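You operate a simulated robot arm through the tools that you are given. There is no shell and no other tool. Be economical: measure what you need, move in short steps, check, and stop when the job is done.

Carry out the task below with a simulated two-armed robot. There is one attempt and no reset: what you move stays moved.

Task
Take the book from the top shelf of the grey shelving and leave it in the inside of the bench carton. Push the left marking drawer shut. Push the right marking drawer shut. Take the blue road helmet from the top of the side table and put it on the big table top. Any order will do.

It is judged by the outcome, as a careful person would: the job done as asked, and still so three seconds after it is handed in. It fails if anything else is knocked over, pushed out of place, dropped, spilled or broken.

Robot
Two 7-joint arms with three-finger grippers on one trunk, on a base that drives. Base frame: it is fixed to the floor where the robot stands at the start and does not move with it; the origin is under the middle of the robot, x ahead of it, y to its left, z up. Lengths are in m, angles in rad, forces in N, time in s.
The left shoulder is at the start at [0.03, 0.124, 1.008], the right one opposite. With the tool pointing down near the work surface each hand reaches from about 0.1 to 0.78 m from the robot's upright axis, wherever it stands, measured 20 degrees to its own side. Places, roughly: big table top [-4.6, -3.1, 0.8]; blue road helmet [-9, -5, 0.75]; book (3x15x21 cm) [0.5, 0.1, 1.7]; inside of the bench carton [0.5, -1.9, 0.8]; left marking drawer [-6.6, -2.4, 0.6]; right marking drawer [-6.7, -2, 0.6]. Payload 2.2 kg a hand.
Tool frame (each hand has its own): the origin (TCP) lies between the finger pads and is the grasp point; the fingertips stand 0.028 m ahead of it; z points along the fingers, y is the line along which they close. Largest opening 0.102 m; the body of the gripper starts 0.071 m behind the TCP.
Orientation is told as [roll, pitch, yaw] about the base's x, y, z axes, in that order, counted from this pose: with the fingers straight down and closing along the base's y, the tool's x points along the base's -x, its y along +y and its z along -z.

Tools
- The arms move only by the tool nudge_tool. It takes "left_moves", "right_moves" or both (then of equal length, played together; a hand with none holds still); each is a list of rows, each a list of 3 entries, a list of its own where there are three numbers: the shift along the base's x, y, z in units of 300 mm (1.0 is 300 mm), then the turn, a rotation vector about the base's x, y, z in units of 180 degrees (1.0 is 180 degrees), then the closure, from 0 (fully open) to 1 (shut). In form: [[[x, y, z], [wx, wy, wz], claw], ...]. A call has 1 to 10 rows; each row is the pose to reach, as a shift and turn from the pose commanded when the call began. A call with a number of a shift or a turn outside -1 to 1 is refused whole. Rows are played at 5 a second. More than 0.05 m and 0.15 rad between two rows, or a gripper value outside its range, and nothing of the call is played. Where a pose cannot be reached the arm comes as near as it can. A force on the tool above 40 N (or 10 N above the force at the start of the call, whichever is more), or a blocked arm, ends the call early, and 0.2 s more pass. Each finger halts on what it meets, pressing with about 42 N; the grip force reading is that of the motor and also rises with nothing between the fingers. The clock runs only during rows and for 0.2 s after the last one: add rows that repeat a pose to give the fingers time. It gives the time, the measured TCP pose, the force on the tool (base axes), the opening and the grip force at its end, in the units of the frame above (readings bear some noise), with the torque about the TCP (base axes, N m) and any sound that the robot's microphone picked up.
- Cameras (640 x 400 px; columns grow to the right, rows downward): "scene" is now at [0.0548, 0.016, 1.7409]; the picture's right is [0.19, -0.98, 0.00], its down [-0.59, -0.11, -0.80] and it looks along [0.79, 0.15, -0.60] (base axes); focal length 214 px, centre (320, 200). "left" rides on the left gripper at [0.072, 0.038, -0.086] in its tool frame; the picture's right is [-0.47, 0.89, 0.00], its down [-0.60, -0.32, -0.73] and it looks along [-0.65, -0.34, 0.68] (tool axes); focal length 256 px, centre (320, 200). "right" rides on the right gripper at [0.069, 0.044, -0.086] in its tool frame; the picture's right is [-0.53, 0.85, 0.00], its down [-0.58, -0.36, -0.73] and it looks along [-0.62, -0.39, 0.68] (tool axes); focal length 256 px, centre (320, 200). There is no depth. A picture from a camera that has moved, and an enlarged one, comes with that camera's place and axes in the base frame and with its lens.
- get_image(camera): a new picture of that camera. It takes no simulated time.
- move_column(by): slides the trunk up (or, below 0, down) by that many m; the arms and the scene camera ride with it, the base frame stays. It gives what a move gives, with no picture.
- steer(legs): drives the robot by 1 to 6 legs, each [ahead, left, turn to the left] in m, m and rad, along the robot's own axes; the way and the turn of a leg run together, so that a leg with both is an arc; at most 1.5 m and 3.142 rad a leg. The arms and the cameras ride along, it lands a little off, and it stops where it bumps. It gives what a move gives.
- turn_head(pan, tilt): turns the head with the scene camera to pan (to the left, within 2.496 rad either way) and tilt (down, from -0.506 to 1.204), counted from straight ahead of the robot. It gives what a move gives.
- enlarge(camera, box): a new picture of the part [left, top, right, bottom] of that camera's present view, enlarged. It takes no simulated time.
- finish_job(): hands the job in; it is judged then, once.

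Go step by step. Nothing tells you exact positions but the pictures and the camera data: compare them with the known pose of the tool, close in by small moves and look again before you grip or let go. The budget is 165 turns and 130 pictures, counting those below and the enlarged ones. Unless the task says otherwise, let go and move clear before handing in.

The tools are called after ">>>" as a command line: name --argument value ..., lists and objects as JSON in quotes. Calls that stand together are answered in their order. nudge_tool: Moves the arms, as the interface text tells. Its arguments: {"type":"object","properties":{"left_moves":{"type":"array"},"right_moves":{"type":"array"}},"required":[]} The other tools are called the same way: move_column (by) slides the trunk up or down; steer (legs) drives the base; turn_head (pan, tilt) turns the head that bears the scene camera; get_image (camera) takes a picture; enlarge (camera, box) takes an enlarged picture of a part of a camera's view; finish_job () hands the job in.

At the start:

```text
time_s: 0.0
left_tool_pos: [0.3606, 0.2112, 1.0003]
left_orientation: [-0.001, -0.001, 0.0]
left_wrist_force: [1.1, 0.4, 0.4]
left_torque: [0.0, -0.01, -0.03]
left_opening: 0.1023
left_grip_force: 0.1
right_tool_pos: [0.3313, -0.0834, 0.9999]
right_orientation: [0.0, -0.001, 0.0]
right_wrist_force: [0.7, 0.5, -0.1]
right_torque: [-0.01, 0.0, 0.0]
right_opening: 0.102
right_grip_force: 0.1
trunk travel left (down, up): [-0.25, 0.29]
robot x, y, heading: [0.0032, 0.0, -0.0]
head pan, tilt: [0.192, 0.644]
```

scene: 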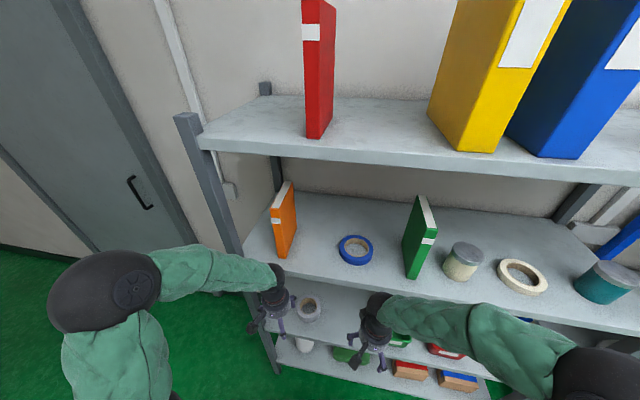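
right: 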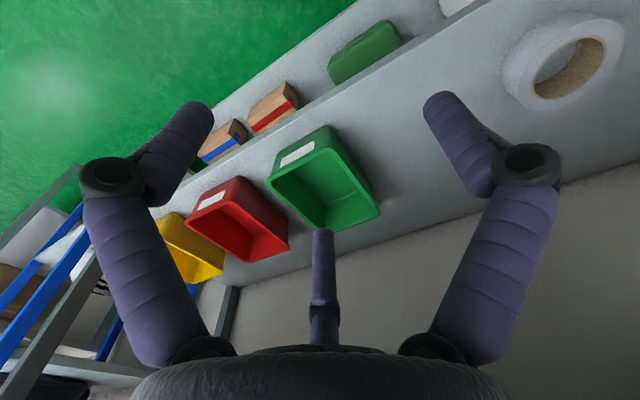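
left: 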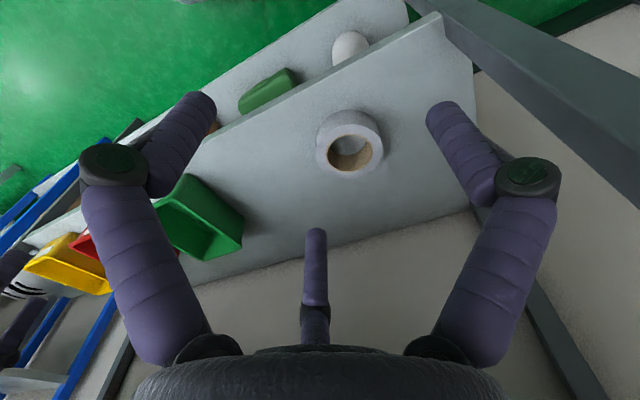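

I see the red book standing on the top shelf, spine towards me, slightly left of ahead. First I look around with the head level and towards the right for the carton.

>>> turn_head --pan 0.19 --tilt 0.0

>>> get_image --camera "scene"

>>> turn_head --pan -1.3 --tilt 0.4

>>> get_image --camera "scene"

```text
time_s: 1.0
left_tool_pos: [0.3598, 0.2127, 1.0]
left_orientation: [0.001, -0.001, 0.0]
left_wrist_force: [-0.5, 0.0, -0.2]
left_torque: [0.02, 0.02, -0.02]
left_opening: 0.1018
left_grip_force: 0.0
right_tool_pos: [0.332, -0.0815, 0.9992]
right_orientation: [-0.001, 0.0, 0.0]
right_wrist_force: [0.2, -0.4, 0.7]
right_torque: [0.04, -0.01, -0.01]
right_opening: 0.102
right_grip_force: 0.0
trunk travel left (down, up): [-0.25, 0.29]
robot x, y, heading: [-0.0033, -0.0035, -0.006]
head pan, tilt: [0.19, 0.0]
```

```text
126 pictures are left
camera scene: at [0.0578, 0.0164, 1.7998], right [0.19, -0.98, 0.0], down [0.0, 0.0, -1.0], along [0.98, 0.19, 0.0], focal length 214 px, centre (320, 200)
```

scene: 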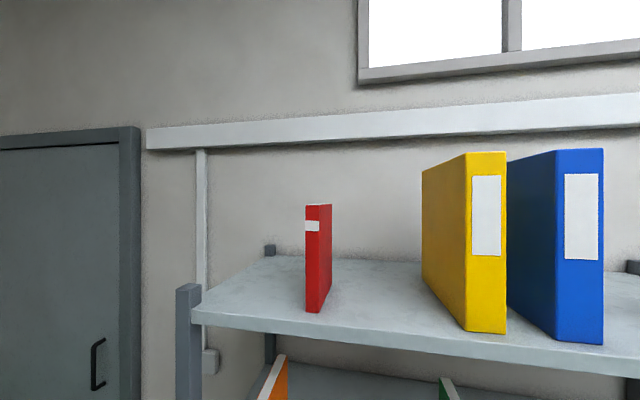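

```text
time_s: 2.6
left_tool_pos: [0.3594, 0.211, 1.0006]
left_orientation: [0.001, 0.0, 0.001]
left_wrist_force: [0.3, 0.8, -0.2]
left_torque: [0.0, -0.03, -0.02]
left_opening: 0.1019
left_grip_force: 0.1
right_tool_pos: [0.3319, -0.0819, 1.0001]
right_orientation: [0.0, 0.001, -0.001]
right_wrist_force: [0.8, 0.5, 0.1]
right_torque: [-0.04, 0.03, 0.05]
right_opening: 0.102
right_grip_force: 0.1
trunk travel left (down, up): [-0.25, 0.29]
robot x, y, heading: [0.0021, -0.0052, -0.001]
head pan, tilt: [-1.3, 0.4]
```

```text
125 pictures are left
camera scene: at [-0.0057, -0.0899, 1.7629], right [-0.96, -0.27, 0.0], down [-0.1, 0.37, -0.92], along [0.25, -0.89, -0.39], focal length 214 px, centre (320, 200)
```

scene: 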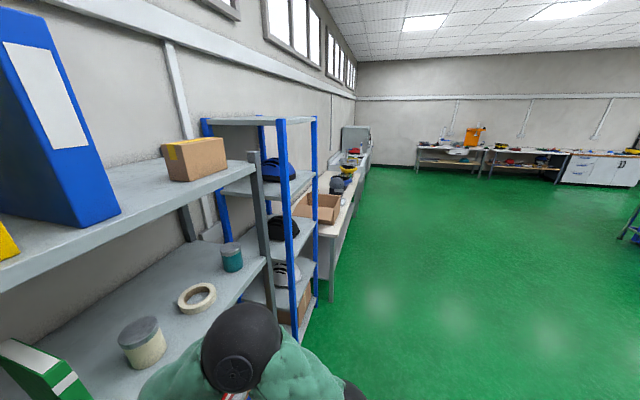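

The book's front lower edge is at about (0.47, 0.105, 1.58), with its spine facing me. I back off, raise the trunk, and turn the left tool to point ahead.

>>> steer --legs '[[-0.35, 0, 0]]'

>>> move_column --by 0.29

>>> turn_head --pan 0.1 --tilt 0.4

>>> nudge_tool --left_moves '[[[0, 0, 0.12], [0, -0.045, 0], 0], [[0, 0, 0.24], [0, -0.09, 0], 0], [[0, 0, 0.36], [0, -0.135, 0], 0], [[0, 0, 0.48], [0, -0.18, 0], 0], [[0, 0, 0.6], [0, -0.225, 0], 0], [[0, 0, 0.72], [0, -0.27, 0], 0], [[0, 0, 0.84], [0, -0.315, 0], 0], [[0, 0, 0.92], [0, -0.36, 0], 0], [[0, 0, 0.96], [0, -0.405, 0], 0], [[0, 0, 1.0], [0, -0.45, 0], 0]]'

>>> get_image --camera "scene"

```text
time_s: 4.9
left_tool_pos: [0.0099, 0.211, 0.999]
left_orientation: [0.001, 0.0, 0.003]
left_wrist_force: [-0.1, -0.2, -0.1]
left_torque: [-0.01, -0.03, 0.0]
left_opening: 0.1023
left_grip_force: 0.1
right_tool_pos: [-0.017, -0.0827, 1.001]
right_orientation: [0.0, -0.001, 0.005]
right_wrist_force: [-0.4, 0.5, -0.8]
right_torque: [0.0, -0.04, 0.0]
right_opening: 0.1019
right_grip_force: 0.0
trunk travel left (down, up): [-0.25, 0.29]
robot x, y, heading: [-0.3495, 0.0004, 0.002]
head pan, tilt: [-1.3, 0.4]
```

```text
time_s: 7.8
left_tool_pos: [0.0098, 0.2118, 1.2894]
left_orientation: [-0.001, 0.0, 0.003]
left_wrist_force: [-0.3, 0.3, 1.0]
left_torque: [0.0, -0.02, -0.02]
left_opening: 0.1024
left_grip_force: 0.0
right_tool_pos: [-0.0175, -0.082, 1.2894]
right_orientation: [0.001, 0.001, 0.002]
right_wrist_force: [0.2, -0.8, 0.2]
right_torque: [0.02, 0.01, -0.02]
right_opening: 0.1021
right_grip_force: 0.0
trunk travel left (down, up): [-0.54, 0.0]
robot x, y, heading: [-0.3531, 0.0002, 0.009]
head pan, tilt: [-1.3, 0.4]
```

```text
time_s: 9.3
left_tool_pos: [0.011, 0.2123, 1.2909]
left_orientation: [0.0, 0.0, 0.003]
left_wrist_force: [-0.5, -1.0, -0.1]
left_torque: [0.0, -0.01, -0.02]
left_opening: 0.1021
left_grip_force: 0.0
right_tool_pos: [-0.0174, -0.0816, 1.2891]
right_orientation: [0.0, 0.0, 0.004]
right_wrist_force: [-0.2, 0.3, 0.8]
right_torque: [0.0, 0.02, 0.0]
right_opening: 0.1022
right_grip_force: 0.0
trunk travel left (down, up): [-0.54, 0.0]
robot x, y, heading: [-0.3479, -0.0041, 0.009]
head pan, tilt: [0.099, 0.4]
```

```text
time_s: 11.5
left_tool_pos: [0.0097, 0.2112, 1.5904]
left_orientation: [-0.026, -1.416, 0.024]
left_wrist_force: [-0.7, 0.7, -1.5]
left_torque: [-0.01, 0.01, 0.0]
left_opening: 0.1019
left_grip_force: 0.0
right_tool_pos: [-0.0173, -0.0818, 1.2903]
right_orientation: [0.0, 0.002, 0.002]
right_wrist_force: [-0.4, 0.2, -0.5]
right_torque: [-0.03, -0.01, 0.0]
right_opening: 0.1021
right_grip_force: 0.2
trunk travel left (down, up): [-0.54, 0.0]
robot x, y, heading: [-0.3488, 0.0026, 0.004]
head pan, tilt: [0.099, 0.4]
```

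```text
124 pictures are left
camera scene: at [-0.2883, 0.0075, 2.0529], right [0.1, -0.99, 0.0], down [-0.39, -0.04, -0.92], along [0.92, 0.1, -0.39], focal length 214 px, centre (320, 200)
```

scene: 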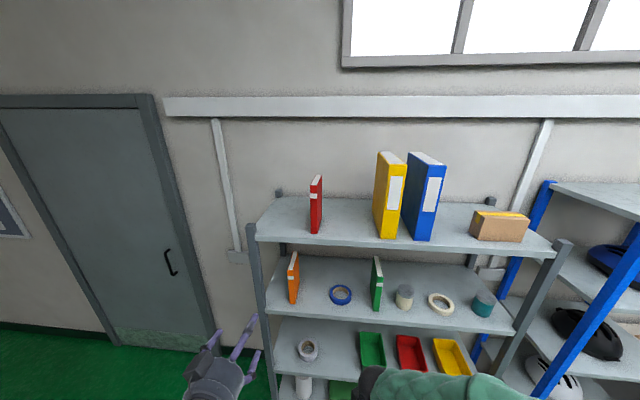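

Now I finish the turn and put the hand level with the book, then look with enlarged view.

>>> nudge_tool --left_moves '[[[0, -0.1, 0.12], [0, -0.03, 0], 0], [[0, -0.2, 0.24], [0, -0.05, 0], 0], [[0, -0.3, 0.36], [0, -0.05, 0], 0], [[0, -0.353, 0.4], [0, -0.05, 0], 0], [[0, -0.353, 0.4], [0, -0.05, 0], 0]]'

>>> enlarge --camera "scene" --box '[240, 150, 400, 250]'

>>> get_image --camera "left"

```text
time_s: 12.7
left_tool_pos: [0.0097, 0.1059, 1.7118]
left_orientation: [-1.518, -1.564, 1.519]
left_wrist_force: [0.3, -0.8, 0.2]
left_torque: [0.0, 0.01, 0.02]
left_opening: 0.1018
left_grip_force: 0.0
right_tool_pos: [-0.0167, -0.0828, 1.2893]
right_orientation: [0.001, 0.0, 0.004]
right_wrist_force: [-0.1, 0.2, 0.3]
right_torque: [-0.01, 0.03, 0.02]
right_opening: 0.1022
right_grip_force: 0.0
trunk travel left (down, up): [-0.54, 0.0]
robot x, y, heading: [-0.3495, -0.002, 0.003]
head pan, tilt: [0.099, 0.4]
```

```text
4.00 times, centred on (320, 200) of scene
camera zoom: at [-0.288, 0.0082, 2.0529], right [0.1, -0.99, 0.0], down [-0.39, -0.04, -0.92], along [0.92, 0.1, -0.39], focal length 858 px, centre (320, 200)
```

zoom: 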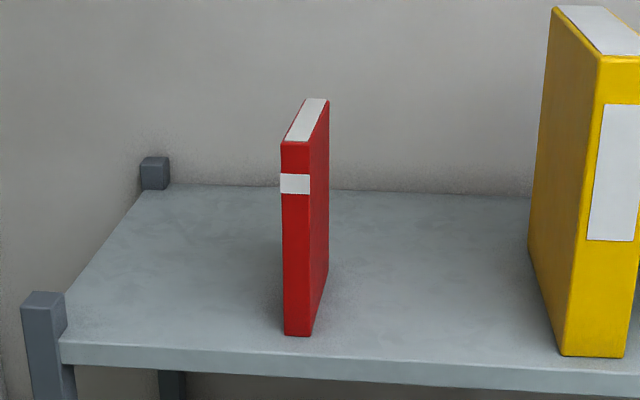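

```text
122 pictures are left
camera left: at [-0.0764, 0.1441, 1.6379], right [0.0, 0.89, 0.46], down [-0.73, -0.31, 0.61], along [0.68, -0.34, 0.65], focal length 256 px, centre (320, 200)
```

left: 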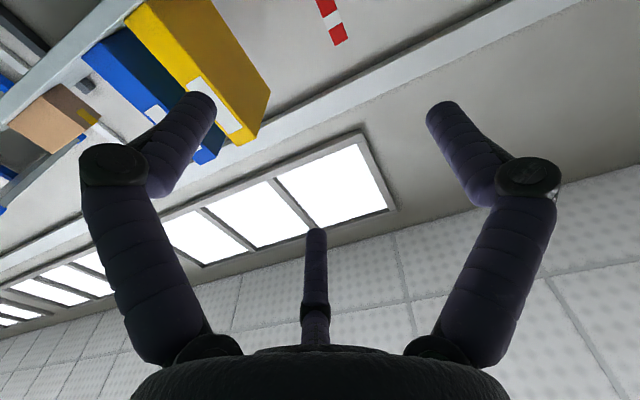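

The book spans x 0.467–0.617, y 0.098–0.127 and z 1.58–1.79, square to the shelf. I drive up and check with the tool in front of it.

>>> steer --legs '[[0.33, 0, 0]]'

>>> turn_head --pan 0.2 --tilt 0.7

>>> get_image --camera "scene"

>>> get_image --camera "left"

```text
time_s: 15.0
left_tool_pos: [0.3493, 0.107, 1.7122]
left_orientation: [-1.593, -1.565, 1.593]
left_wrist_force: [1.4, 0.0, -0.1]
left_torque: [-0.01, -0.01, 0.01]
left_opening: 0.1022
left_grip_force: 0.1
right_tool_pos: [0.3198, -0.0814, 1.2896]
right_orientation: [0.001, 0.002, 0.002]
right_wrist_force: [-0.3, 0.1, 0.7]
right_torque: [0.0, 0.0, 0.02]
right_opening: 0.102
right_grip_force: 0.0
trunk travel left (down, up): [-0.54, 0.0]
robot x, y, heading: [-0.0095, 0.0012, 0.005]
head pan, tilt: [0.099, 0.4]
```

```text
time_s: 15.8
left_tool_pos: [0.3511, 0.1081, 1.7115]
left_orientation: [-1.517, -1.565, 1.51]
left_wrist_force: [-0.4, 0.0, 0.3]
left_torque: [-0.01, -0.04, -0.02]
left_opening: 0.1021
left_grip_force: 0.0
right_tool_pos: [0.3213, -0.0813, 1.2904]
right_orientation: [0.0, -0.001, 0.002]
right_wrist_force: [-1.3, -0.3, 0.8]
right_torque: [0.01, -0.04, -0.02]
right_opening: 0.1021
right_grip_force: 0.0
trunk travel left (down, up): [-0.54, 0.0]
robot x, y, heading: [-0.0102, -0.0016, 0.003]
head pan, tilt: [0.201, 0.7]
```

```text
121 pictures are left
camera scene: at [0.0419, 0.0167, 2.0261], right [0.2, -0.98, 0.0], down [-0.63, -0.13, -0.77], along [0.75, 0.15, -0.64], focal length 214 px, centre (320, 200)
```

scene: 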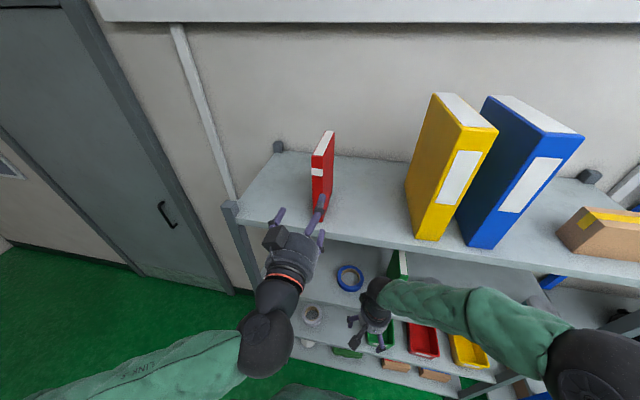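

```text
120 pictures are left
camera left: at [0.2627, 0.1447, 1.6377], right [0.0, 0.89, 0.46], down [-0.73, -0.31, 0.61], along [0.68, -0.34, 0.65], focal length 256 px, centre (320, 200)
```

left: 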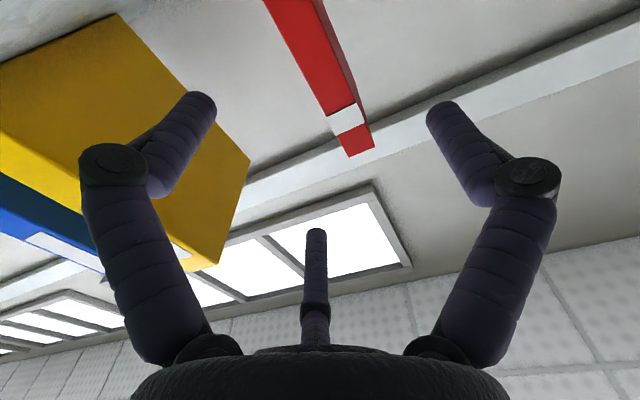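

The tool is lined up in front of the spine. I move in and close.

>>> nudge_tool --left_moves '[[[0.1, 0.017, -0.02], [0, 0, 0], 0], [[0.2, 0.017, -0.03], [0, 0, 0], 0], [[0.3, 0.017, -0.03], [0, 0, 0], 0], [[0.39, 0.017, -0.03], [0, 0, 0], 0], [[0.46, 0.017, -0.03], [0, 0, 0], 0], [[0.46, 0.017, -0.03], [0, 0, 0], 0]]'

>>> get_image --camera "left"

>>> get_image --camera "scene"

```text
time_s: 17.2
left_tool_pos: [0.4883, 0.1153, 1.7023]
left_orientation: [-1.603, -1.564, 1.601]
left_wrist_force: [0.5, -0.3, 0.3]
left_torque: [0.0, -0.01, 0.02]
left_opening: 0.1019
left_grip_force: 0.0
right_tool_pos: [0.3198, -0.0803, 1.2896]
right_orientation: [0.002, 0.0, 0.0]
right_wrist_force: [0.1, -0.1, 0.5]
right_torque: [0.04, -0.03, 0.03]
right_opening: 0.1021
right_grip_force: 0.1
trunk travel left (down, up): [-0.54, 0.0]
robot x, y, heading: [-0.0127, 0.0011, 0.003]
head pan, tilt: [0.201, 0.7]
```

```text
119 pictures are left
camera left: at [0.4007, 0.1522, 1.629], right [0.0, 0.89, 0.46], down [-0.73, -0.31, 0.61], along [0.68, -0.34, 0.65], focal length 256 px, centre (320, 200)
```

left: 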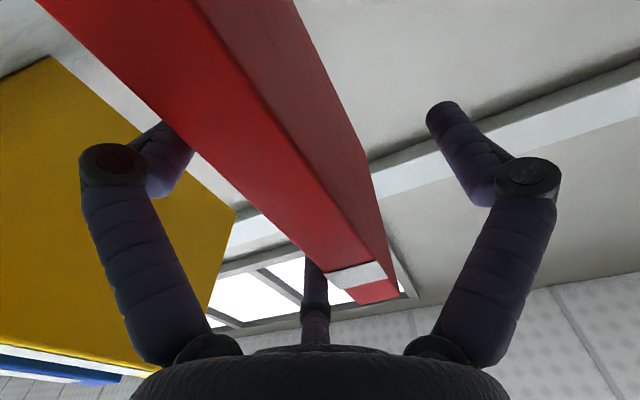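

```text
118 pictures are left
camera scene: at [0.0411, 0.0171, 2.0261], right [0.2, -0.98, 0.0], down [-0.63, -0.13, -0.77], along [0.75, 0.15, -0.64], focal length 214 px, centre (320, 200)
```

scene: 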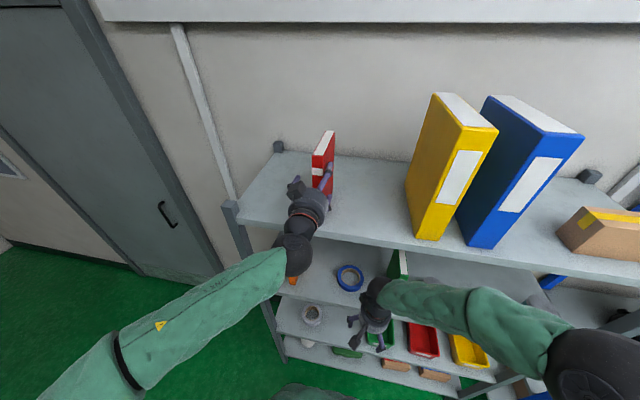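

The fingers straddle the book. I close them.

>>> nudge_tool --left_moves '[[[0, 0, 0], [0, 0, 0], 0.4], [[0, 0, 0], [0, 0, 0], 0.7], [[0, 0, 0], [0, 0, 0], 1], [[0, 0, 0], [0, 0, 0], 1], [[0, 0, 0], [0, 0, 0], 1]]'

>>> get_image --camera "left"

```text
time_s: 18.4
left_tool_pos: [0.4896, 0.1127, 1.702]
left_orientation: [-1.362, -1.565, 1.359]
left_wrist_force: [-0.6, 0.1, -0.2]
left_torque: [0.0, 0.24, 0.01]
left_opening: 0.0408
left_grip_force: 41.7
right_tool_pos: [0.3211, -0.0811, 1.29]
right_orientation: [0.0, -0.001, 0.002]
right_wrist_force: [-0.1, 0.1, 0.3]
right_torque: [0.0, 0.02, 0.0]
right_opening: 0.1021
right_grip_force: 0.1
trunk travel left (down, up): [-0.54, 0.0]
robot x, y, heading: [-0.0116, 0.0035, 0.001]
head pan, tilt: [0.201, 0.7]
```

```text
117 pictures are left
camera left: at [0.4013, 0.1518, 1.6286], right [0.0, 0.89, 0.46], down [-0.73, -0.31, 0.61], along [0.68, -0.34, 0.65], focal length 256 px, centre (320, 200)
```

left: 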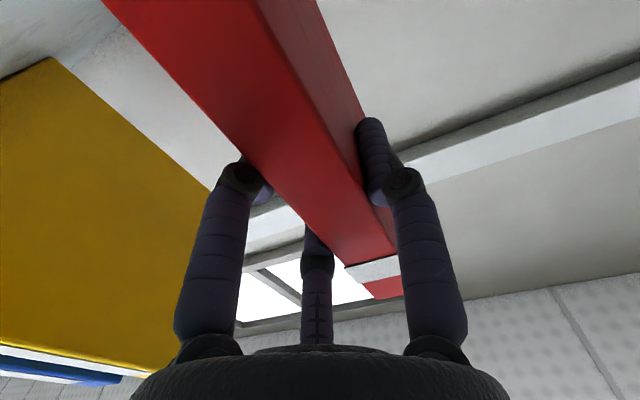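

The grip holds (opening 0.041, 42 N). I lift a little and check.

>>> nudge_tool --left_moves '[[[0, 0, 0.05], [0, 0, 0], 1], [[0, 0, 0.1], [0, 0, 0], 1], [[0, 0, 0.15], [0, 0, 0], 1], [[0, 0, 0.15], [0, 0, 0], 1]]'

>>> get_image --camera "left"

>>> get_image --camera "scene"

```text
time_s: 19.4
left_tool_pos: [0.4892, 0.1139, 1.7476]
left_orientation: [-1.379, -1.566, 1.374]
left_wrist_force: [0.2, 0.1, -3.8]
left_torque: [-0.01, 0.2, -0.02]
left_opening: 0.0405
left_grip_force: 42.1
right_tool_pos: [0.3223, -0.082, 1.2898]
right_orientation: [-0.001, 0.0, 0.002]
right_wrist_force: [-0.3, 1.0, 0.1]
right_torque: [0.04, -0.01, -0.01]
right_opening: 0.102
right_grip_force: 0.1
trunk travel left (down, up): [-0.54, 0.0]
robot x, y, heading: [-0.0122, 0.0004, 0.003]
head pan, tilt: [0.201, 0.7]
```

```text
116 pictures are left
camera left: at [0.4013, 0.1514, 1.6737], right [0.0, 0.89, 0.46], down [-0.73, -0.31, 0.61], along [0.68, -0.34, 0.65], focal length 256 px, centre (320, 200)
```

left: 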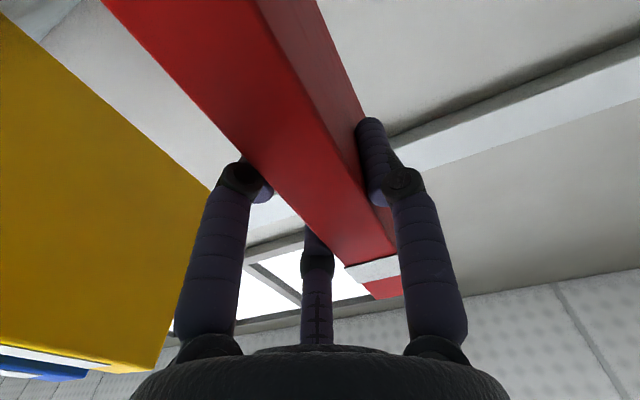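

```text
115 pictures are left
camera scene: at [0.0422, 0.0169, 2.026], right [0.2, -0.98, 0.0], down [-0.63, -0.13, -0.76], along [0.75, 0.15, -0.64], focal length 214 px, centre (320, 200)
```

scene: 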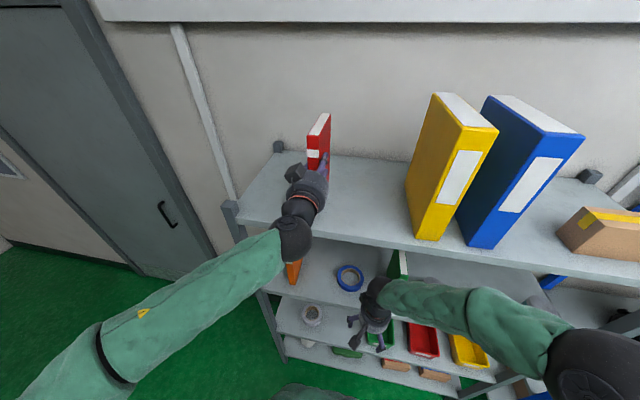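

The book is held. I back away from the shelf, then shift right toward the carton bench and look at it.

>>> steer --legs '[[-0.7, 0, 0], [0, -1.0, 0], [0, -0.95, 0]]'

>>> turn_head --pan 0.0 --tilt 0.6

>>> get_image --camera "scene"

```text
time_s: 32.4
left_tool_pos: [-0.2096, -1.8241, 1.7478]
left_orientation: [-1.477, -1.566, 1.468]
left_wrist_force: [-0.4, 0.4, -4.3]
left_torque: [-0.02, 0.19, 0.01]
left_opening: 0.0408
left_grip_force: 42.2
right_tool_pos: [-0.3792, -2.0184, 1.2899]
right_orientation: [0.001, 0.0, -0.003]
right_wrist_force: [0.6, -0.1, 0.3]
right_torque: [-0.01, -0.03, 0.0]
right_opening: 0.1019
right_grip_force: 0.1
trunk travel left (down, up): [-0.54, 0.0]
robot x, y, heading: [-0.7096, -1.9369, -0.007]
head pan, tilt: [0.201, 0.7]
```

```text
time_s: 33.2
left_tool_pos: [-0.2085, -1.8262, 1.7482]
left_orientation: [-1.352, -1.566, 1.344]
left_wrist_force: [0.1, 0.0, -3.9]
left_torque: [-0.04, 0.21, -0.03]
left_opening: 0.0406
left_grip_force: 41.6
right_tool_pos: [-0.3786, -2.019, 1.2886]
right_orientation: [0.0, 0.0, -0.003]
right_wrist_force: [0.0, -0.6, -1.1]
right_torque: [0.02, 0.04, 0.01]
right_opening: 0.1019
right_grip_force: 0.0
trunk travel left (down, up): [-0.54, 0.0]
robot x, y, heading: [-0.7094, -1.9389, -0.005]
head pan, tilt: [0.0, 0.6]
```

```text
114 pictures are left
camera scene: at [-0.6521, -1.937, 2.0346], right [0.0, -1.0, 0.0], down [-0.57, 0.0, -0.82], along [0.82, 0.0, -0.57], focal length 214 px, centre (320, 200)
```

scene: 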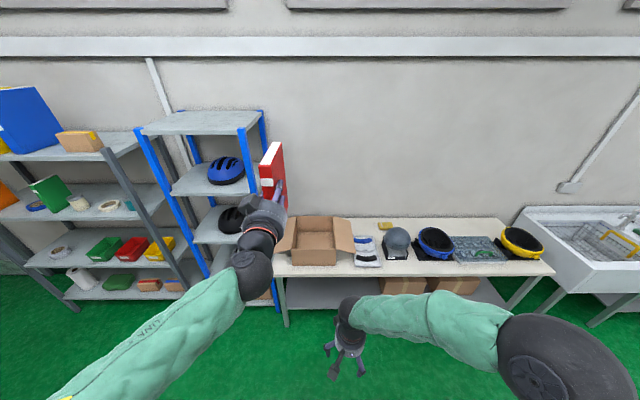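

The carton is on the bench just left of straight ahead. I zoom in on it.

>>> enlarge --camera "scene" --box '[256, 195, 384, 275]'

```text
5.00 times, centred on (320, 235) of scene
camera zoom: at [-0.6521, -1.937, 2.0346], right [0.0, -1.0, 0.0], down [-0.57, 0.0, -0.82], along [0.82, 0.0, -0.57], focal length 1072 px, centre (320, 25)
```

zoom: 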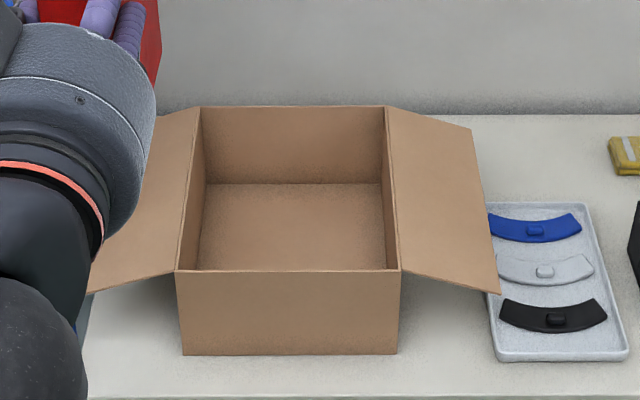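

The carton spans about x 0.36–0.70, y −2.04 to −1.74, z 0.75–0.93. I turn the book to hang beneath the hand, raise the right hand a bit out of the way, then lower the trunk.

>>> nudge_tool --left_moves '[[[0, 0, -0.1], [0, 0.045, 0], 1], [[0, 0, -0.2], [0, 0.09, 0], 1], [[0, 0, -0.3], [0, 0.135, 0], 1], [[0, 0, -0.4], [0, 0.18, 0], 1], [[0, 0, -0.5], [0, 0.225, 0], 1], [[0, 0, -0.6], [0, 0.27, 0], 1], [[0, 0, -0.7], [0, 0.315, 0], 1], [[0, 0, -0.8], [0, 0.36, 0], 1], [[0, 0, -0.9], [0, 0.405, 0], 1], [[0, 0, -1.0], [0, 0.45, 0], 1]]' --right_moves '[[[-0.03, -0.03, 0.06], [0, 0, 0], 0], [[-0.06, -0.06, 0.12], [0, 0, 0], 0], [[-0.09, -0.09, 0.18], [0, 0, 0], 0], [[-0.12, -0.12, 0.24], [0, 0, 0], 0], [[-0.15, -0.15, 0.3], [0, 0, 0], 0], [[-0.18, -0.18, 0.36], [0, 0, 0], 0], [[-0.21, -0.21, 0.42], [0, 0, 0], 0], [[-0.24, -0.24, 0.48], [0, 0, 0], 0], [[-0.27, -0.27, 0.54], [0, 0, 0], 0], [[-0.3, -0.3, 0.6], [0, 0, 0], 0]]'

>>> nudge_tool --left_moves '[[[0, 0.05, 0], [0, 0.03, 0], 1], [[0, 0.1, 0], [0, 0.05, 0], 1], [[0, 0.15, 0], [0, 0.05, 0], 1], [[0, 0.15, 0], [0, 0.05, 0], 1]]'

>>> move_column --by -0.26

>>> get_image --camera "scene"

```text
time_s: 35.4
left_tool_pos: [-0.2098, -1.8256, 1.4473]
left_orientation: [-0.008, -0.157, 0.005]
left_wrist_force: [0.4, 0.2, -3.6]
left_torque: [0.02, -0.01, 0.02]
left_opening: 0.0405
left_grip_force: 42.3
right_tool_pos: [-0.4666, -2.111, 1.4694]
right_orientation: [0.001, 0.001, -0.004]
right_wrist_force: [1.0, -0.5, 0.3]
right_torque: [0.0, 0.04, 0.0]
right_opening: 0.102
right_grip_force: 0.1
trunk travel left (down, up): [-0.54, 0.0]
robot x, y, heading: [-0.7101, -1.9341, -0.003]
head pan, tilt: [0.0, 0.6]
```

```text
time_s: 36.4
left_tool_pos: [-0.2095, -1.781, 1.4474]
left_orientation: [-0.01, 0.001, 0.005]
left_wrist_force: [-0.4, 0.2, -4.3]
left_torque: [-0.05, -0.06, 0.0]
left_opening: 0.0404
left_grip_force: 42.3
right_tool_pos: [-0.4656, -2.1119, 1.4684]
right_orientation: [0.001, 0.002, -0.004]
right_wrist_force: [0.1, 0.0, -0.3]
right_torque: [0.04, -0.01, -0.03]
right_opening: 0.1021
right_grip_force: 0.0
trunk travel left (down, up): [-0.54, 0.0]
robot x, y, heading: [-0.7043, -1.9355, -0.009]
head pan, tilt: [0.0, 0.6]
```

```text
time_s: 39.0
left_tool_pos: [-0.2108, -1.7801, 1.1882]
left_orientation: [-0.009, 0.0, 0.006]
left_wrist_force: [0.5, -1.0, -3.6]
left_torque: [0.02, -0.06, 0.05]
left_opening: 0.0406
left_grip_force: 41.8
right_tool_pos: [-0.4677, -2.1101, 1.2082]
right_orientation: [0.001, 0.001, -0.003]
right_wrist_force: [-0.1, 0.4, -0.3]
right_torque: [0.0, -0.01, -0.03]
right_opening: 0.1022
right_grip_force: 0.1
trunk travel left (down, up): [-0.28, 0.26]
robot x, y, heading: [-0.7103, -1.9341, -0.004]
head pan, tilt: [0.0, 0.6]
```

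```text
112 pictures are left
camera scene: at [-0.6523, -1.9365, 1.7748], right [0.0, -1.0, 0.0], down [-0.57, 0.0, -0.82], along [0.82, 0.0, -0.57], focal length 214 px, centre (320, 200)
```

scene: 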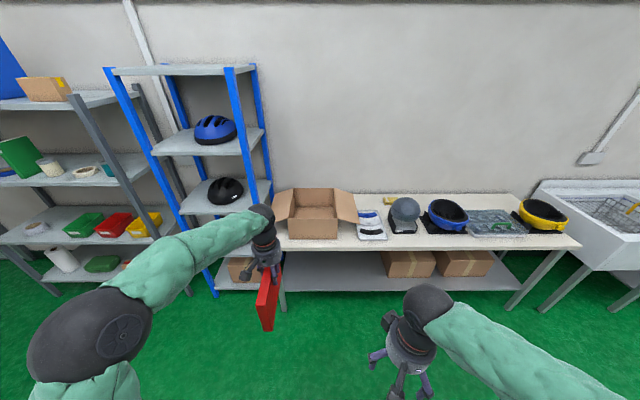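

I take a second zoom from this height to triangulate the carton.

>>> enlarge --camera "scene" --box '[256, 180, 384, 260]'

```text
5.00 times, centred on (320, 220) of scene
camera zoom: at [-0.6523, -1.9365, 1.7748], right [0.0, -1.0, 0.0], down [-0.57, 0.0, -0.82], along [0.82, 0.0, -0.57], focal length 1072 px, centre (320, 100)
```

zoom: 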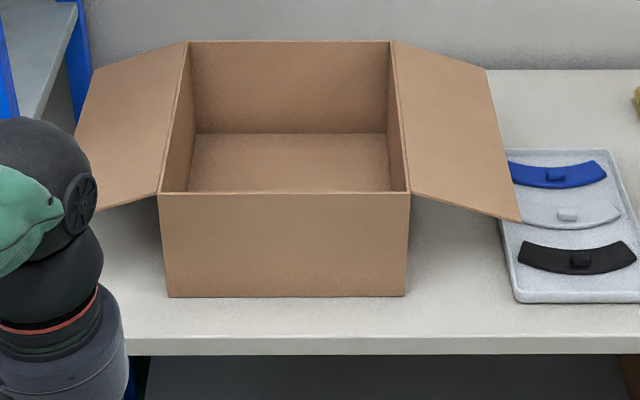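

Triangulated: bench top z≈0.80, carton x 0.34–0.67, y −2.04 to −1.75, rim z≈0.967. I drive up so the book hovers in front of and above the carton.

>>> steer --legs '[[0.0, -0.115, 0], [0.58, 0, 0]]'

>>> nudge_tool --left_moves '[[[0.1, 0, 0.0], [0, 0, 0], 1], [[0.2, 0, 0], [0, 0, 0], 1], [[0.3, 0, 0], [0, 0, 0], 1], [[0.3, 0, 0], [0, 0, 0], 1]]'

>>> turn_head --pan 0.2 --tilt 0.95

>>> get_image --camera "scene"

>>> get_image --camera "left"

```text
time_s: 43.2
left_tool_pos: [0.3716, -1.893, 1.1883]
left_orientation: [-0.011, 0.001, 0.012]
left_wrist_force: [-0.5, 0.0, -3.3]
left_torque: [-0.01, -0.07, 0.04]
left_opening: 0.0405
left_grip_force: 41.7
right_tool_pos: [0.1155, -2.2238, 1.2087]
right_orientation: [0.002, 0.0, 0.004]
right_wrist_force: [-0.8, -0.1, 0.0]
right_torque: [0.0, 0.03, 0.02]
right_opening: 0.102
right_grip_force: 0.0
trunk travel left (down, up): [-0.28, 0.26]
robot x, y, heading: [-0.1312, -2.0506, 0.006]
head pan, tilt: [0.0, 0.6]
```

```text
time_s: 44.2
left_tool_pos: [0.4605, -1.8918, 1.19]
left_orientation: [-0.009, -0.001, 0.011]
left_wrist_force: [0.6, -0.7, -3.5]
left_torque: [-0.02, -0.06, -0.01]
left_opening: 0.0405
left_grip_force: 42.3
right_tool_pos: [0.1165, -2.2245, 1.2082]
right_orientation: [0.0, 0.0, 0.003]
right_wrist_force: [0.5, 0.3, 0.3]
right_torque: [0.02, -0.01, 0.01]
right_opening: 0.1019
right_grip_force: 0.0
trunk travel left (down, up): [-0.28, 0.26]
robot x, y, heading: [-0.1293, -2.0524, 0.004]
head pan, tilt: [0.0, 0.6]
```

```text
time_s: 45.0
left_tool_pos: [0.4604, -1.8938, 1.1886]
left_orientation: [-0.009, 0.0, 0.012]
left_wrist_force: [0.7, -0.3, -3.3]
left_torque: [-0.04, -0.05, -0.03]
left_opening: 0.0406
left_grip_force: 41.7
right_tool_pos: [0.1167, -2.2229, 1.2083]
right_orientation: [0.0, 0.0, 0.004]
right_wrist_force: [0.2, 0.2, -0.1]
right_torque: [0.02, -0.03, 0.03]
right_opening: 0.1022
right_grip_force: 0.0
trunk travel left (down, up): [-0.28, 0.26]
robot x, y, heading: [-0.1259, -2.0518, 0.007]
head pan, tilt: [0.201, 0.949]
```

```text
110 pictures are left
camera scene: at [-0.0867, -2.0374, 1.7463], right [0.2, -0.98, 0.0], down [-0.8, -0.16, -0.58], along [0.57, 0.12, -0.81], focal length 214 px, centre (320, 200)
```

scene: 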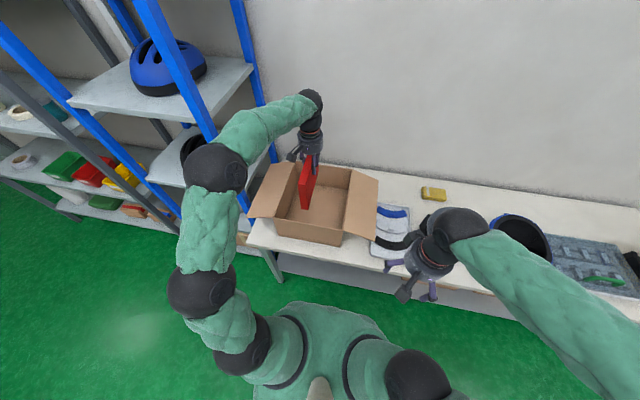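

```text
109 pictures are left
camera left: at [0.3865, -1.855, 1.2735], right [0.45, 0.89, -0.01], down [0.61, -0.3, 0.73], along [0.65, -0.34, -0.68], focal length 256 px, centre (320, 200)
```

left: 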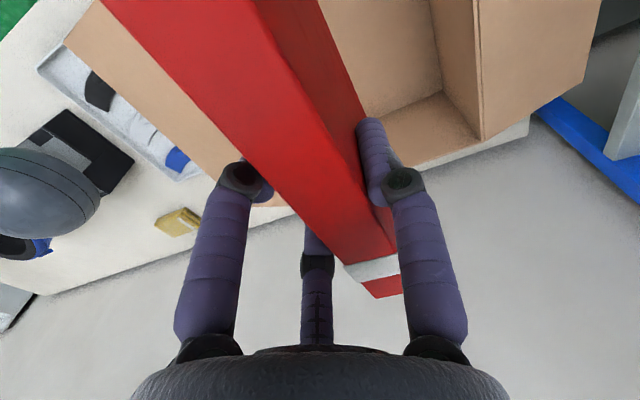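

The book hangs over the carton. I move it to the middle and lower it in steps.

>>> nudge_tool --left_moves '[[[0.1, 0, 0], [0, 0, 0], 1], [[0.207, 0, 0], [0, 0, 0], 1], [[0.207, 0, -0.1], [0, 0, 0], 1], [[0.207, 0, -0.2], [0, 0, 0], 1], [[0.207, 0, -0.3], [0, 0, 0], 1], [[0.207, 0, -0.4], [0, 0, 0], 1], [[0.207, 0, -0.4], [0, 0, 0], 1]]'

>>> get_image --camera "left"

>>> enlarge --camera "scene" --box '[200, 80, 420, 260]'

```text
time_s: 46.6
left_tool_pos: [0.5235, -1.893, 1.0672]
left_orientation: [-0.01, 0.0, 0.013]
left_wrist_force: [0.6, 0.5, -3.5]
left_torque: [0.01, -0.03, 0.0]
left_opening: 0.0407
left_grip_force: 41.9
right_tool_pos: [0.1163, -2.224, 1.2092]
right_orientation: [-0.001, 0.0, 0.004]
right_wrist_force: [0.0, 0.7, 0.4]
right_torque: [0.01, 0.0, -0.03]
right_opening: 0.102
right_grip_force: 0.0
trunk travel left (down, up): [-0.28, 0.26]
robot x, y, heading: [-0.1329, -2.055, 0.006]
head pan, tilt: [0.201, 0.949]
```

```text
108 pictures are left
camera left: at [0.4489, -1.8554, 1.1527], right [0.45, 0.89, -0.01], down [0.61, -0.3, 0.73], along [0.65, -0.34, -0.68], focal length 256 px, centre (320, 200)
```

left: 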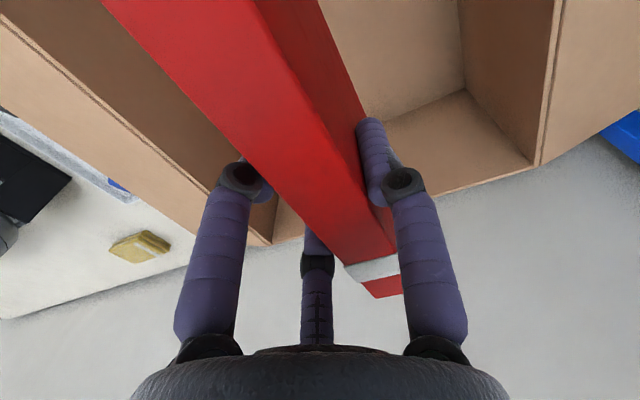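

```text
2.22 times, centred on (310, 170) of scene
camera zoom: at [-0.0873, -2.0374, 1.7463], right [0.2, -0.98, 0.0], down [-0.8, -0.17, -0.58], along [0.57, 0.12, -0.81], focal length 477 px, centre (342, 267)
```

zoom: 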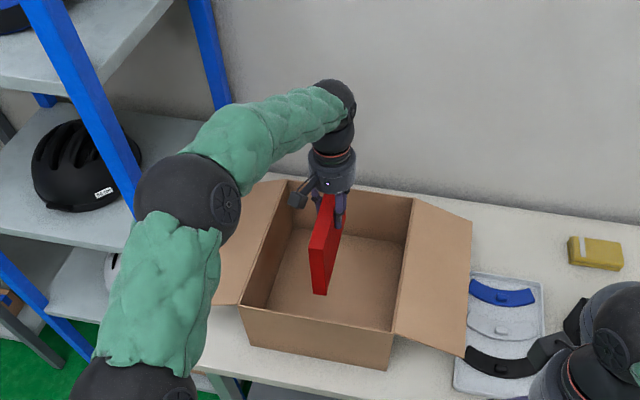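

The book is inside the walls. I lower to just above the floor, then gently to contact.

>>> nudge_tool --left_moves '[[[0, 0, -0.1], [0, 0, 0], 1], [[0, 0, -0.2], [0, 0, 0], 1], [[0, 0, -0.3], [0, 0, 0], 1], [[0, 0, -0.38], [0, 0, 0], 1], [[0, 0, -0.4], [0, 0, 0], 1]]'

>>> nudge_tool --left_moves '[[[0, 0, -0.01], [0, 0, 0], 1], [[0, 0, -0.02], [0, 0, 0], 1], [[0, 0, -0.03], [0, 0, 0], 1], [[0, 0, -0.04], [0, 0, 0], 1], [[0, 0, -0.05], [0, 0, 0], 1], [[0, 0, -0.05], [0, 0, 0], 1]]'

>>> enlarge --camera "scene" --box '[200, 80, 420, 260]'

```text
time_s: 47.8
left_tool_pos: [0.5226, -1.8925, 0.9459]
left_orientation: [-0.009, 0.001, 0.012]
left_wrist_force: [0.7, -0.7, -2.6]
left_torque: [-0.04, -0.06, 0.02]
left_opening: 0.0405
left_grip_force: 42.1
right_tool_pos: [0.1164, -2.2233, 1.2083]
right_orientation: [0.0, 0.002, 0.003]
right_wrist_force: [0.0, 0.1, 0.1]
right_torque: [0.05, 0.04, -0.01]
right_opening: 0.1021
right_grip_force: 0.0
trunk travel left (down, up): [-0.28, 0.26]
robot x, y, heading: [-0.1255, -2.0495, 0.004]
head pan, tilt: [0.201, 0.949]
```

```text
time_s: 49.2
left_tool_pos: [0.524, -1.8931, 0.9345]
left_orientation: [-0.008, -0.004, 0.012]
left_wrist_force: [-0.8, -1.5, 12.5]
left_torque: [0.07, 1.0, 0.11]
left_opening: 0.0407
left_grip_force: 41.5
right_tool_pos: [0.1141, -2.2257, 1.2089]
right_orientation: [0.0, 0.001, 0.004]
right_wrist_force: [0.2, 0.2, 0.9]
right_torque: [0.02, 0.02, -0.01]
right_opening: 0.1022
right_grip_force: 0.0
trunk travel left (down, up): [-0.28, 0.26]
robot x, y, heading: [-0.1311, -2.0518, 0.001]
head pan, tilt: [0.201, 0.949]
```

```text
2.22 times, centred on (310, 170) of scene
camera zoom: at [-0.0881, -2.038, 1.7464], right [0.2, -0.98, 0.0], down [-0.8, -0.16, -0.58], along [0.57, 0.12, -0.81], focal length 477 px, centre (342, 267)
```

zoom: 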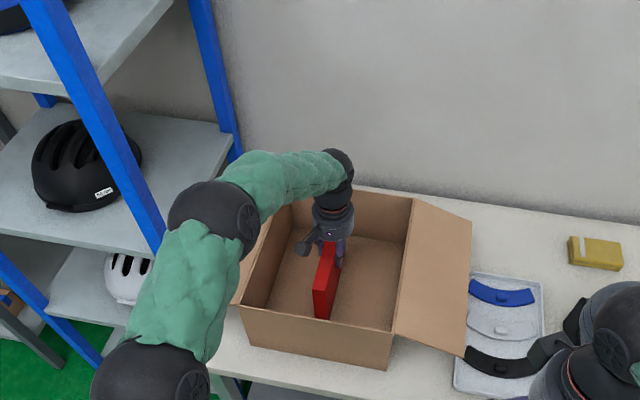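

The book stands on the carton floor. I ease the pressure, open, and rise straight up.

>>> nudge_tool --left_moves '[[[0, 0, 0.012], [0, 0, 0], 1], [[0, 0, 0.012], [0, 0, 0], 0.6], [[0, 0, 0.012], [0, 0, 0], 0.4], [[0, 0, 0.012], [0, 0, 0], 0.1], [[0, 0, 0.012], [0, 0, 0], 0.1], [[0, 0, 0.1], [0, 0, 0], 0.1], [[0, 0, 0.22], [0, 0, 0], 0.1], [[0, 0, 0.36], [0, 0, 0], 0.1], [[0, 0, 0.5], [0, 0, 0], 0.1], [[0, 0, 0.65], [0, 0, 0], 0.1]]'

>>> enlarge --camera "scene" --box '[200, 80, 420, 260]'

```text
time_s: 51.4
left_tool_pos: [0.523, -1.8942, 1.1275]
left_orientation: [-0.009, 0.001, 0.011]
left_wrist_force: [0.4, 0.3, -0.4]
left_torque: [0.01, -0.01, -0.01]
left_opening: 0.0917
left_grip_force: 0.0
right_tool_pos: [0.116, -2.224, 1.2101]
right_orientation: [0.001, -0.001, 0.002]
right_wrist_force: [-0.9, 0.4, 0.5]
right_torque: [-0.01, -0.02, 0.01]
right_opening: 0.1018
right_grip_force: 0.0
trunk travel left (down, up): [-0.28, 0.26]
robot x, y, heading: [-0.1263, -2.0498, 0.006]
head pan, tilt: [0.201, 0.949]
```

```text
2.22 times, centred on (310, 170) of scene
camera zoom: at [-0.0878, -2.0378, 1.7463], right [0.2, -0.98, 0.0], down [-0.8, -0.16, -0.58], along [0.57, 0.12, -0.81], focal length 477 px, centre (342, 267)
```

zoom: 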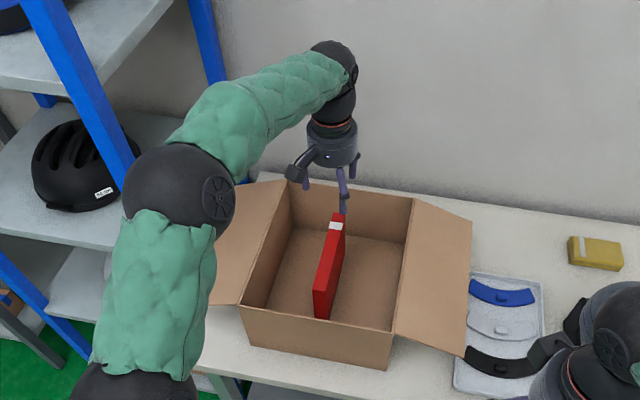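

The book stands inside the carton. I back away, draw the left arm in, turn around and look across the room.

>>> steer --legs '[[-1.0, 0, 0], [0, 0, 3.1]]'

>>> turn_head --pan 0.0 --tilt 0.3

>>> get_image --camera "scene"

```text
time_s: 63.7
left_tool_pos: [-1.771, -2.1778, 1.1283]
left_orientation: [-0.008, 0.0, 3.086]
left_wrist_force: [0.0, -0.4, 0.1]
left_torque: [-0.03, 0.03, 0.02]
left_opening: 0.092
left_grip_force: 0.0
right_tool_pos: [-1.3429, -1.8757, 1.2083]
right_orientation: [0.0, 0.0, 3.079]
right_wrist_force: [0.2, -0.4, 0.0]
right_torque: [-0.02, 0.02, -0.01]
right_opening: 0.1023
right_grip_force: 0.2
trunk travel left (down, up): [-0.28, 0.26]
robot x, y, heading: [-1.1104, -2.0655, 3.078]
head pan, tilt: [0.201, 0.949]
```

```text
time_s: 64.7
left_tool_pos: [-1.7697, -2.1775, 1.1285]
left_orientation: [-0.009, 0.0, 3.085]
left_wrist_force: [-0.5, -0.4, -0.1]
left_torque: [0.01, 0.0, 0.0]
left_opening: 0.0917
left_grip_force: 0.0
right_tool_pos: [-1.3433, -1.8756, 1.2099]
right_orientation: [0.001, 0.001, 3.08]
right_wrist_force: [-0.2, -0.3, 0.7]
right_torque: [-0.06, -0.01, -0.02]
right_opening: 0.102
right_grip_force: 0.1
trunk travel left (down, up): [-0.28, 0.26]
robot x, y, heading: [-1.1114, -2.0621, 3.08]
head pan, tilt: [0.0, 0.3]
```

```text
104 pictures are left
camera scene: at [-1.1748, -2.0603, 1.8021], right [0.06, 1.0, 0.0], down [0.3, -0.02, -0.95], along [-0.95, 0.06, -0.3], focal length 214 px, centre (320, 200)
```

scene: 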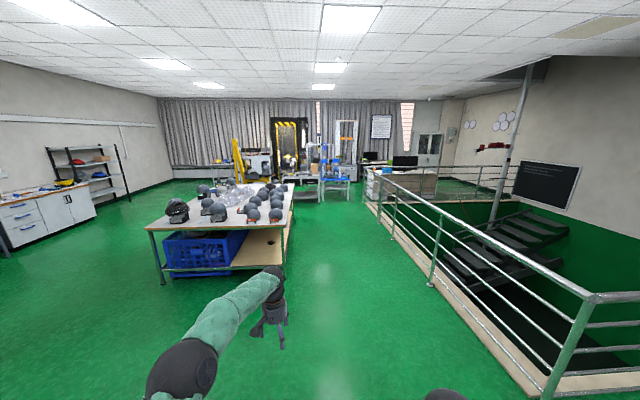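

The big table is ahead-left and the railing ahead-right, with a corridor between. I zoom in down the corridor.

>>> enlarge --camera "scene" --box '[220, 110, 460, 260]'

>>> nudge_tool --left_moves '[[[0.12, 0, 0], [0, 0, 0], 0], [[0.24, 0, 0.05], [0, 0, 0], 0], [[0.36, 0, 0.1], [0, 0, 0], 0], [[0.48, 0, 0.15], [0, 0, 0], 0], [[0.6, 0, 0.2], [0, 0, 0], 0], [[0.72, 0, 0.25], [0, 0, 0], 0], [[0.84, 0, 0.3], [0, 0, 0], 0], [[0.96, 0, 0.3], [0, 0, 0], 0]]'

```text
2.67 times, centred on (340, 185) of scene
camera zoom: at [-1.1748, -2.0603, 1.8021], right [0.06, 1.0, 0.0], down [0.3, -0.02, -0.95], along [-0.95, 0.06, -0.3], focal length 572 px, centre (267, 240)
```

zoom: 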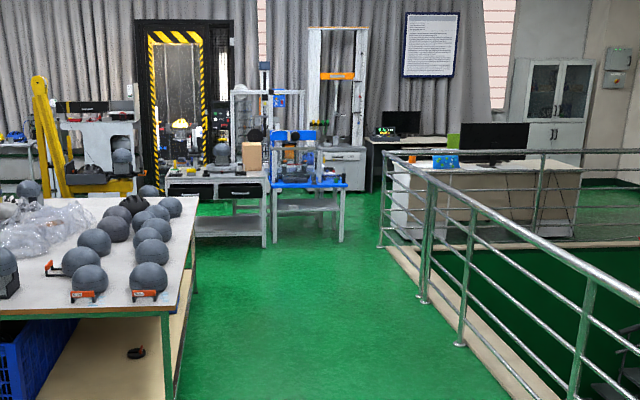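

```text
time_s: 66.5
left_tool_pos: [-1.4807, -2.1754, 1.2152]
left_orientation: [-0.009, -0.001, 3.087]
left_wrist_force: [0.6, -0.3, -0.2]
left_torque: [-0.02, 0.01, 0.01]
left_opening: 0.1021
left_grip_force: 0.2
right_tool_pos: [-1.3419, -1.8764, 1.2087]
right_orientation: [-0.002, 0.0, 3.08]
right_wrist_force: [0.4, -0.6, 1.0]
right_torque: [0.02, 0.03, -0.03]
right_opening: 0.1019
right_grip_force: 0.1
trunk travel left (down, up): [-0.28, 0.26]
robot x, y, heading: [-1.1118, -2.0653, 3.076]
head pan, tilt: [0.0, 0.3]
```

The table's edge lies at y≈−2.35 and the railing at y≈−0.6, so I drive down the middle at y≈−1.5 and look again near the drawers.

>>> steer --legs '[[0, 0, 0.065], [0, -0.55, 0], [1.4, 0, 0], [1.4, 0, 0], [1.0, 0, 0]]'

>>> turn_head --pan 0.3 --tilt 0.5

>>> get_image --camera "scene"

```text
time_s: 88.2
left_tool_pos: [-5.3074, -1.5235, 1.2152]
left_orientation: [-0.009, 0.001, 3.111]
left_wrist_force: [-1.0, 0.2, 0.1]
left_torque: [0.02, -0.03, -0.01]
left_opening: 0.102
left_grip_force: 0.0
right_tool_pos: [-5.1743, -1.2198, 1.2085]
right_orientation: [-0.001, 0.001, 3.101]
right_wrist_force: [0.7, 0.1, -0.3]
right_torque: [-0.02, -0.02, -0.01]
right_opening: 0.1021
right_grip_force: 0.0
trunk travel left (down, up): [-0.28, 0.26]
robot x, y, heading: [-4.9384, -1.4022, 3.104]
head pan, tilt: [0.0, 0.3]
```

```text
time_s: 89.0
left_tool_pos: [-5.307, -1.5227, 1.2158]
left_orientation: [-0.008, -0.001, 3.111]
left_wrist_force: [0.0, -0.8, -0.1]
left_torque: [0.0, -0.01, -0.02]
left_opening: 0.102
left_grip_force: 0.0
right_tool_pos: [-5.1741, -1.2198, 1.2088]
right_orientation: [-0.001, 0.0, 3.103]
right_wrist_force: [0.1, -0.3, -0.8]
right_torque: [0.0, -0.03, 0.0]
right_opening: 0.1022
right_grip_force: 0.2
trunk travel left (down, up): [-0.28, 0.26]
robot x, y, heading: [-4.9375, -1.4027, 3.102]
head pan, tilt: [0.3, 0.499]
```

```text
102 pictures are left
camera scene: at [-4.9971, -1.4276, 1.7838], right [-0.26, 0.97, 0.0], down [0.46, 0.12, -0.88], along [-0.85, -0.23, -0.48], focal length 214 px, centre (320, 200)
```

scene: 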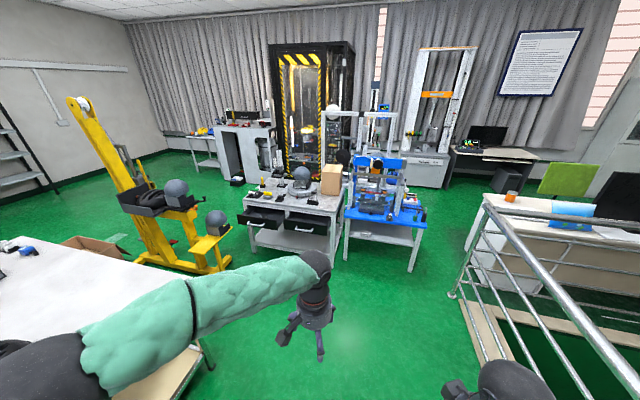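

I see the marking table with two drawers partly open. I zoom in.

>>> enlarge --camera "scene" --box '[210, 150, 370, 260]'

```text
3.64 times, centred on (290, 205) of scene
camera zoom: at [-4.9971, -1.4276, 1.7838], right [-0.26, 0.97, 0.0], down [0.46, 0.12, -0.88], along [-0.85, -0.23, -0.48], focal length 780 px, centre (429, 182)
```

zoom: 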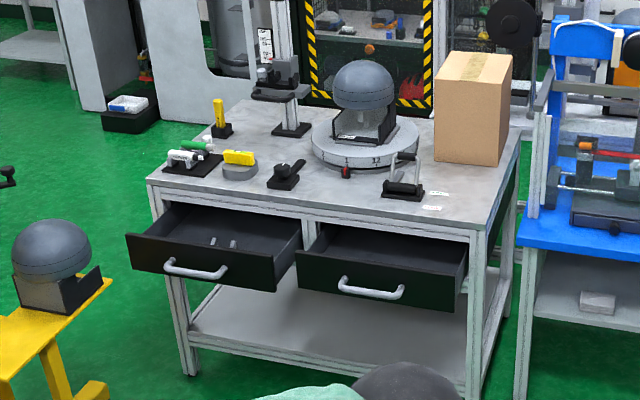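

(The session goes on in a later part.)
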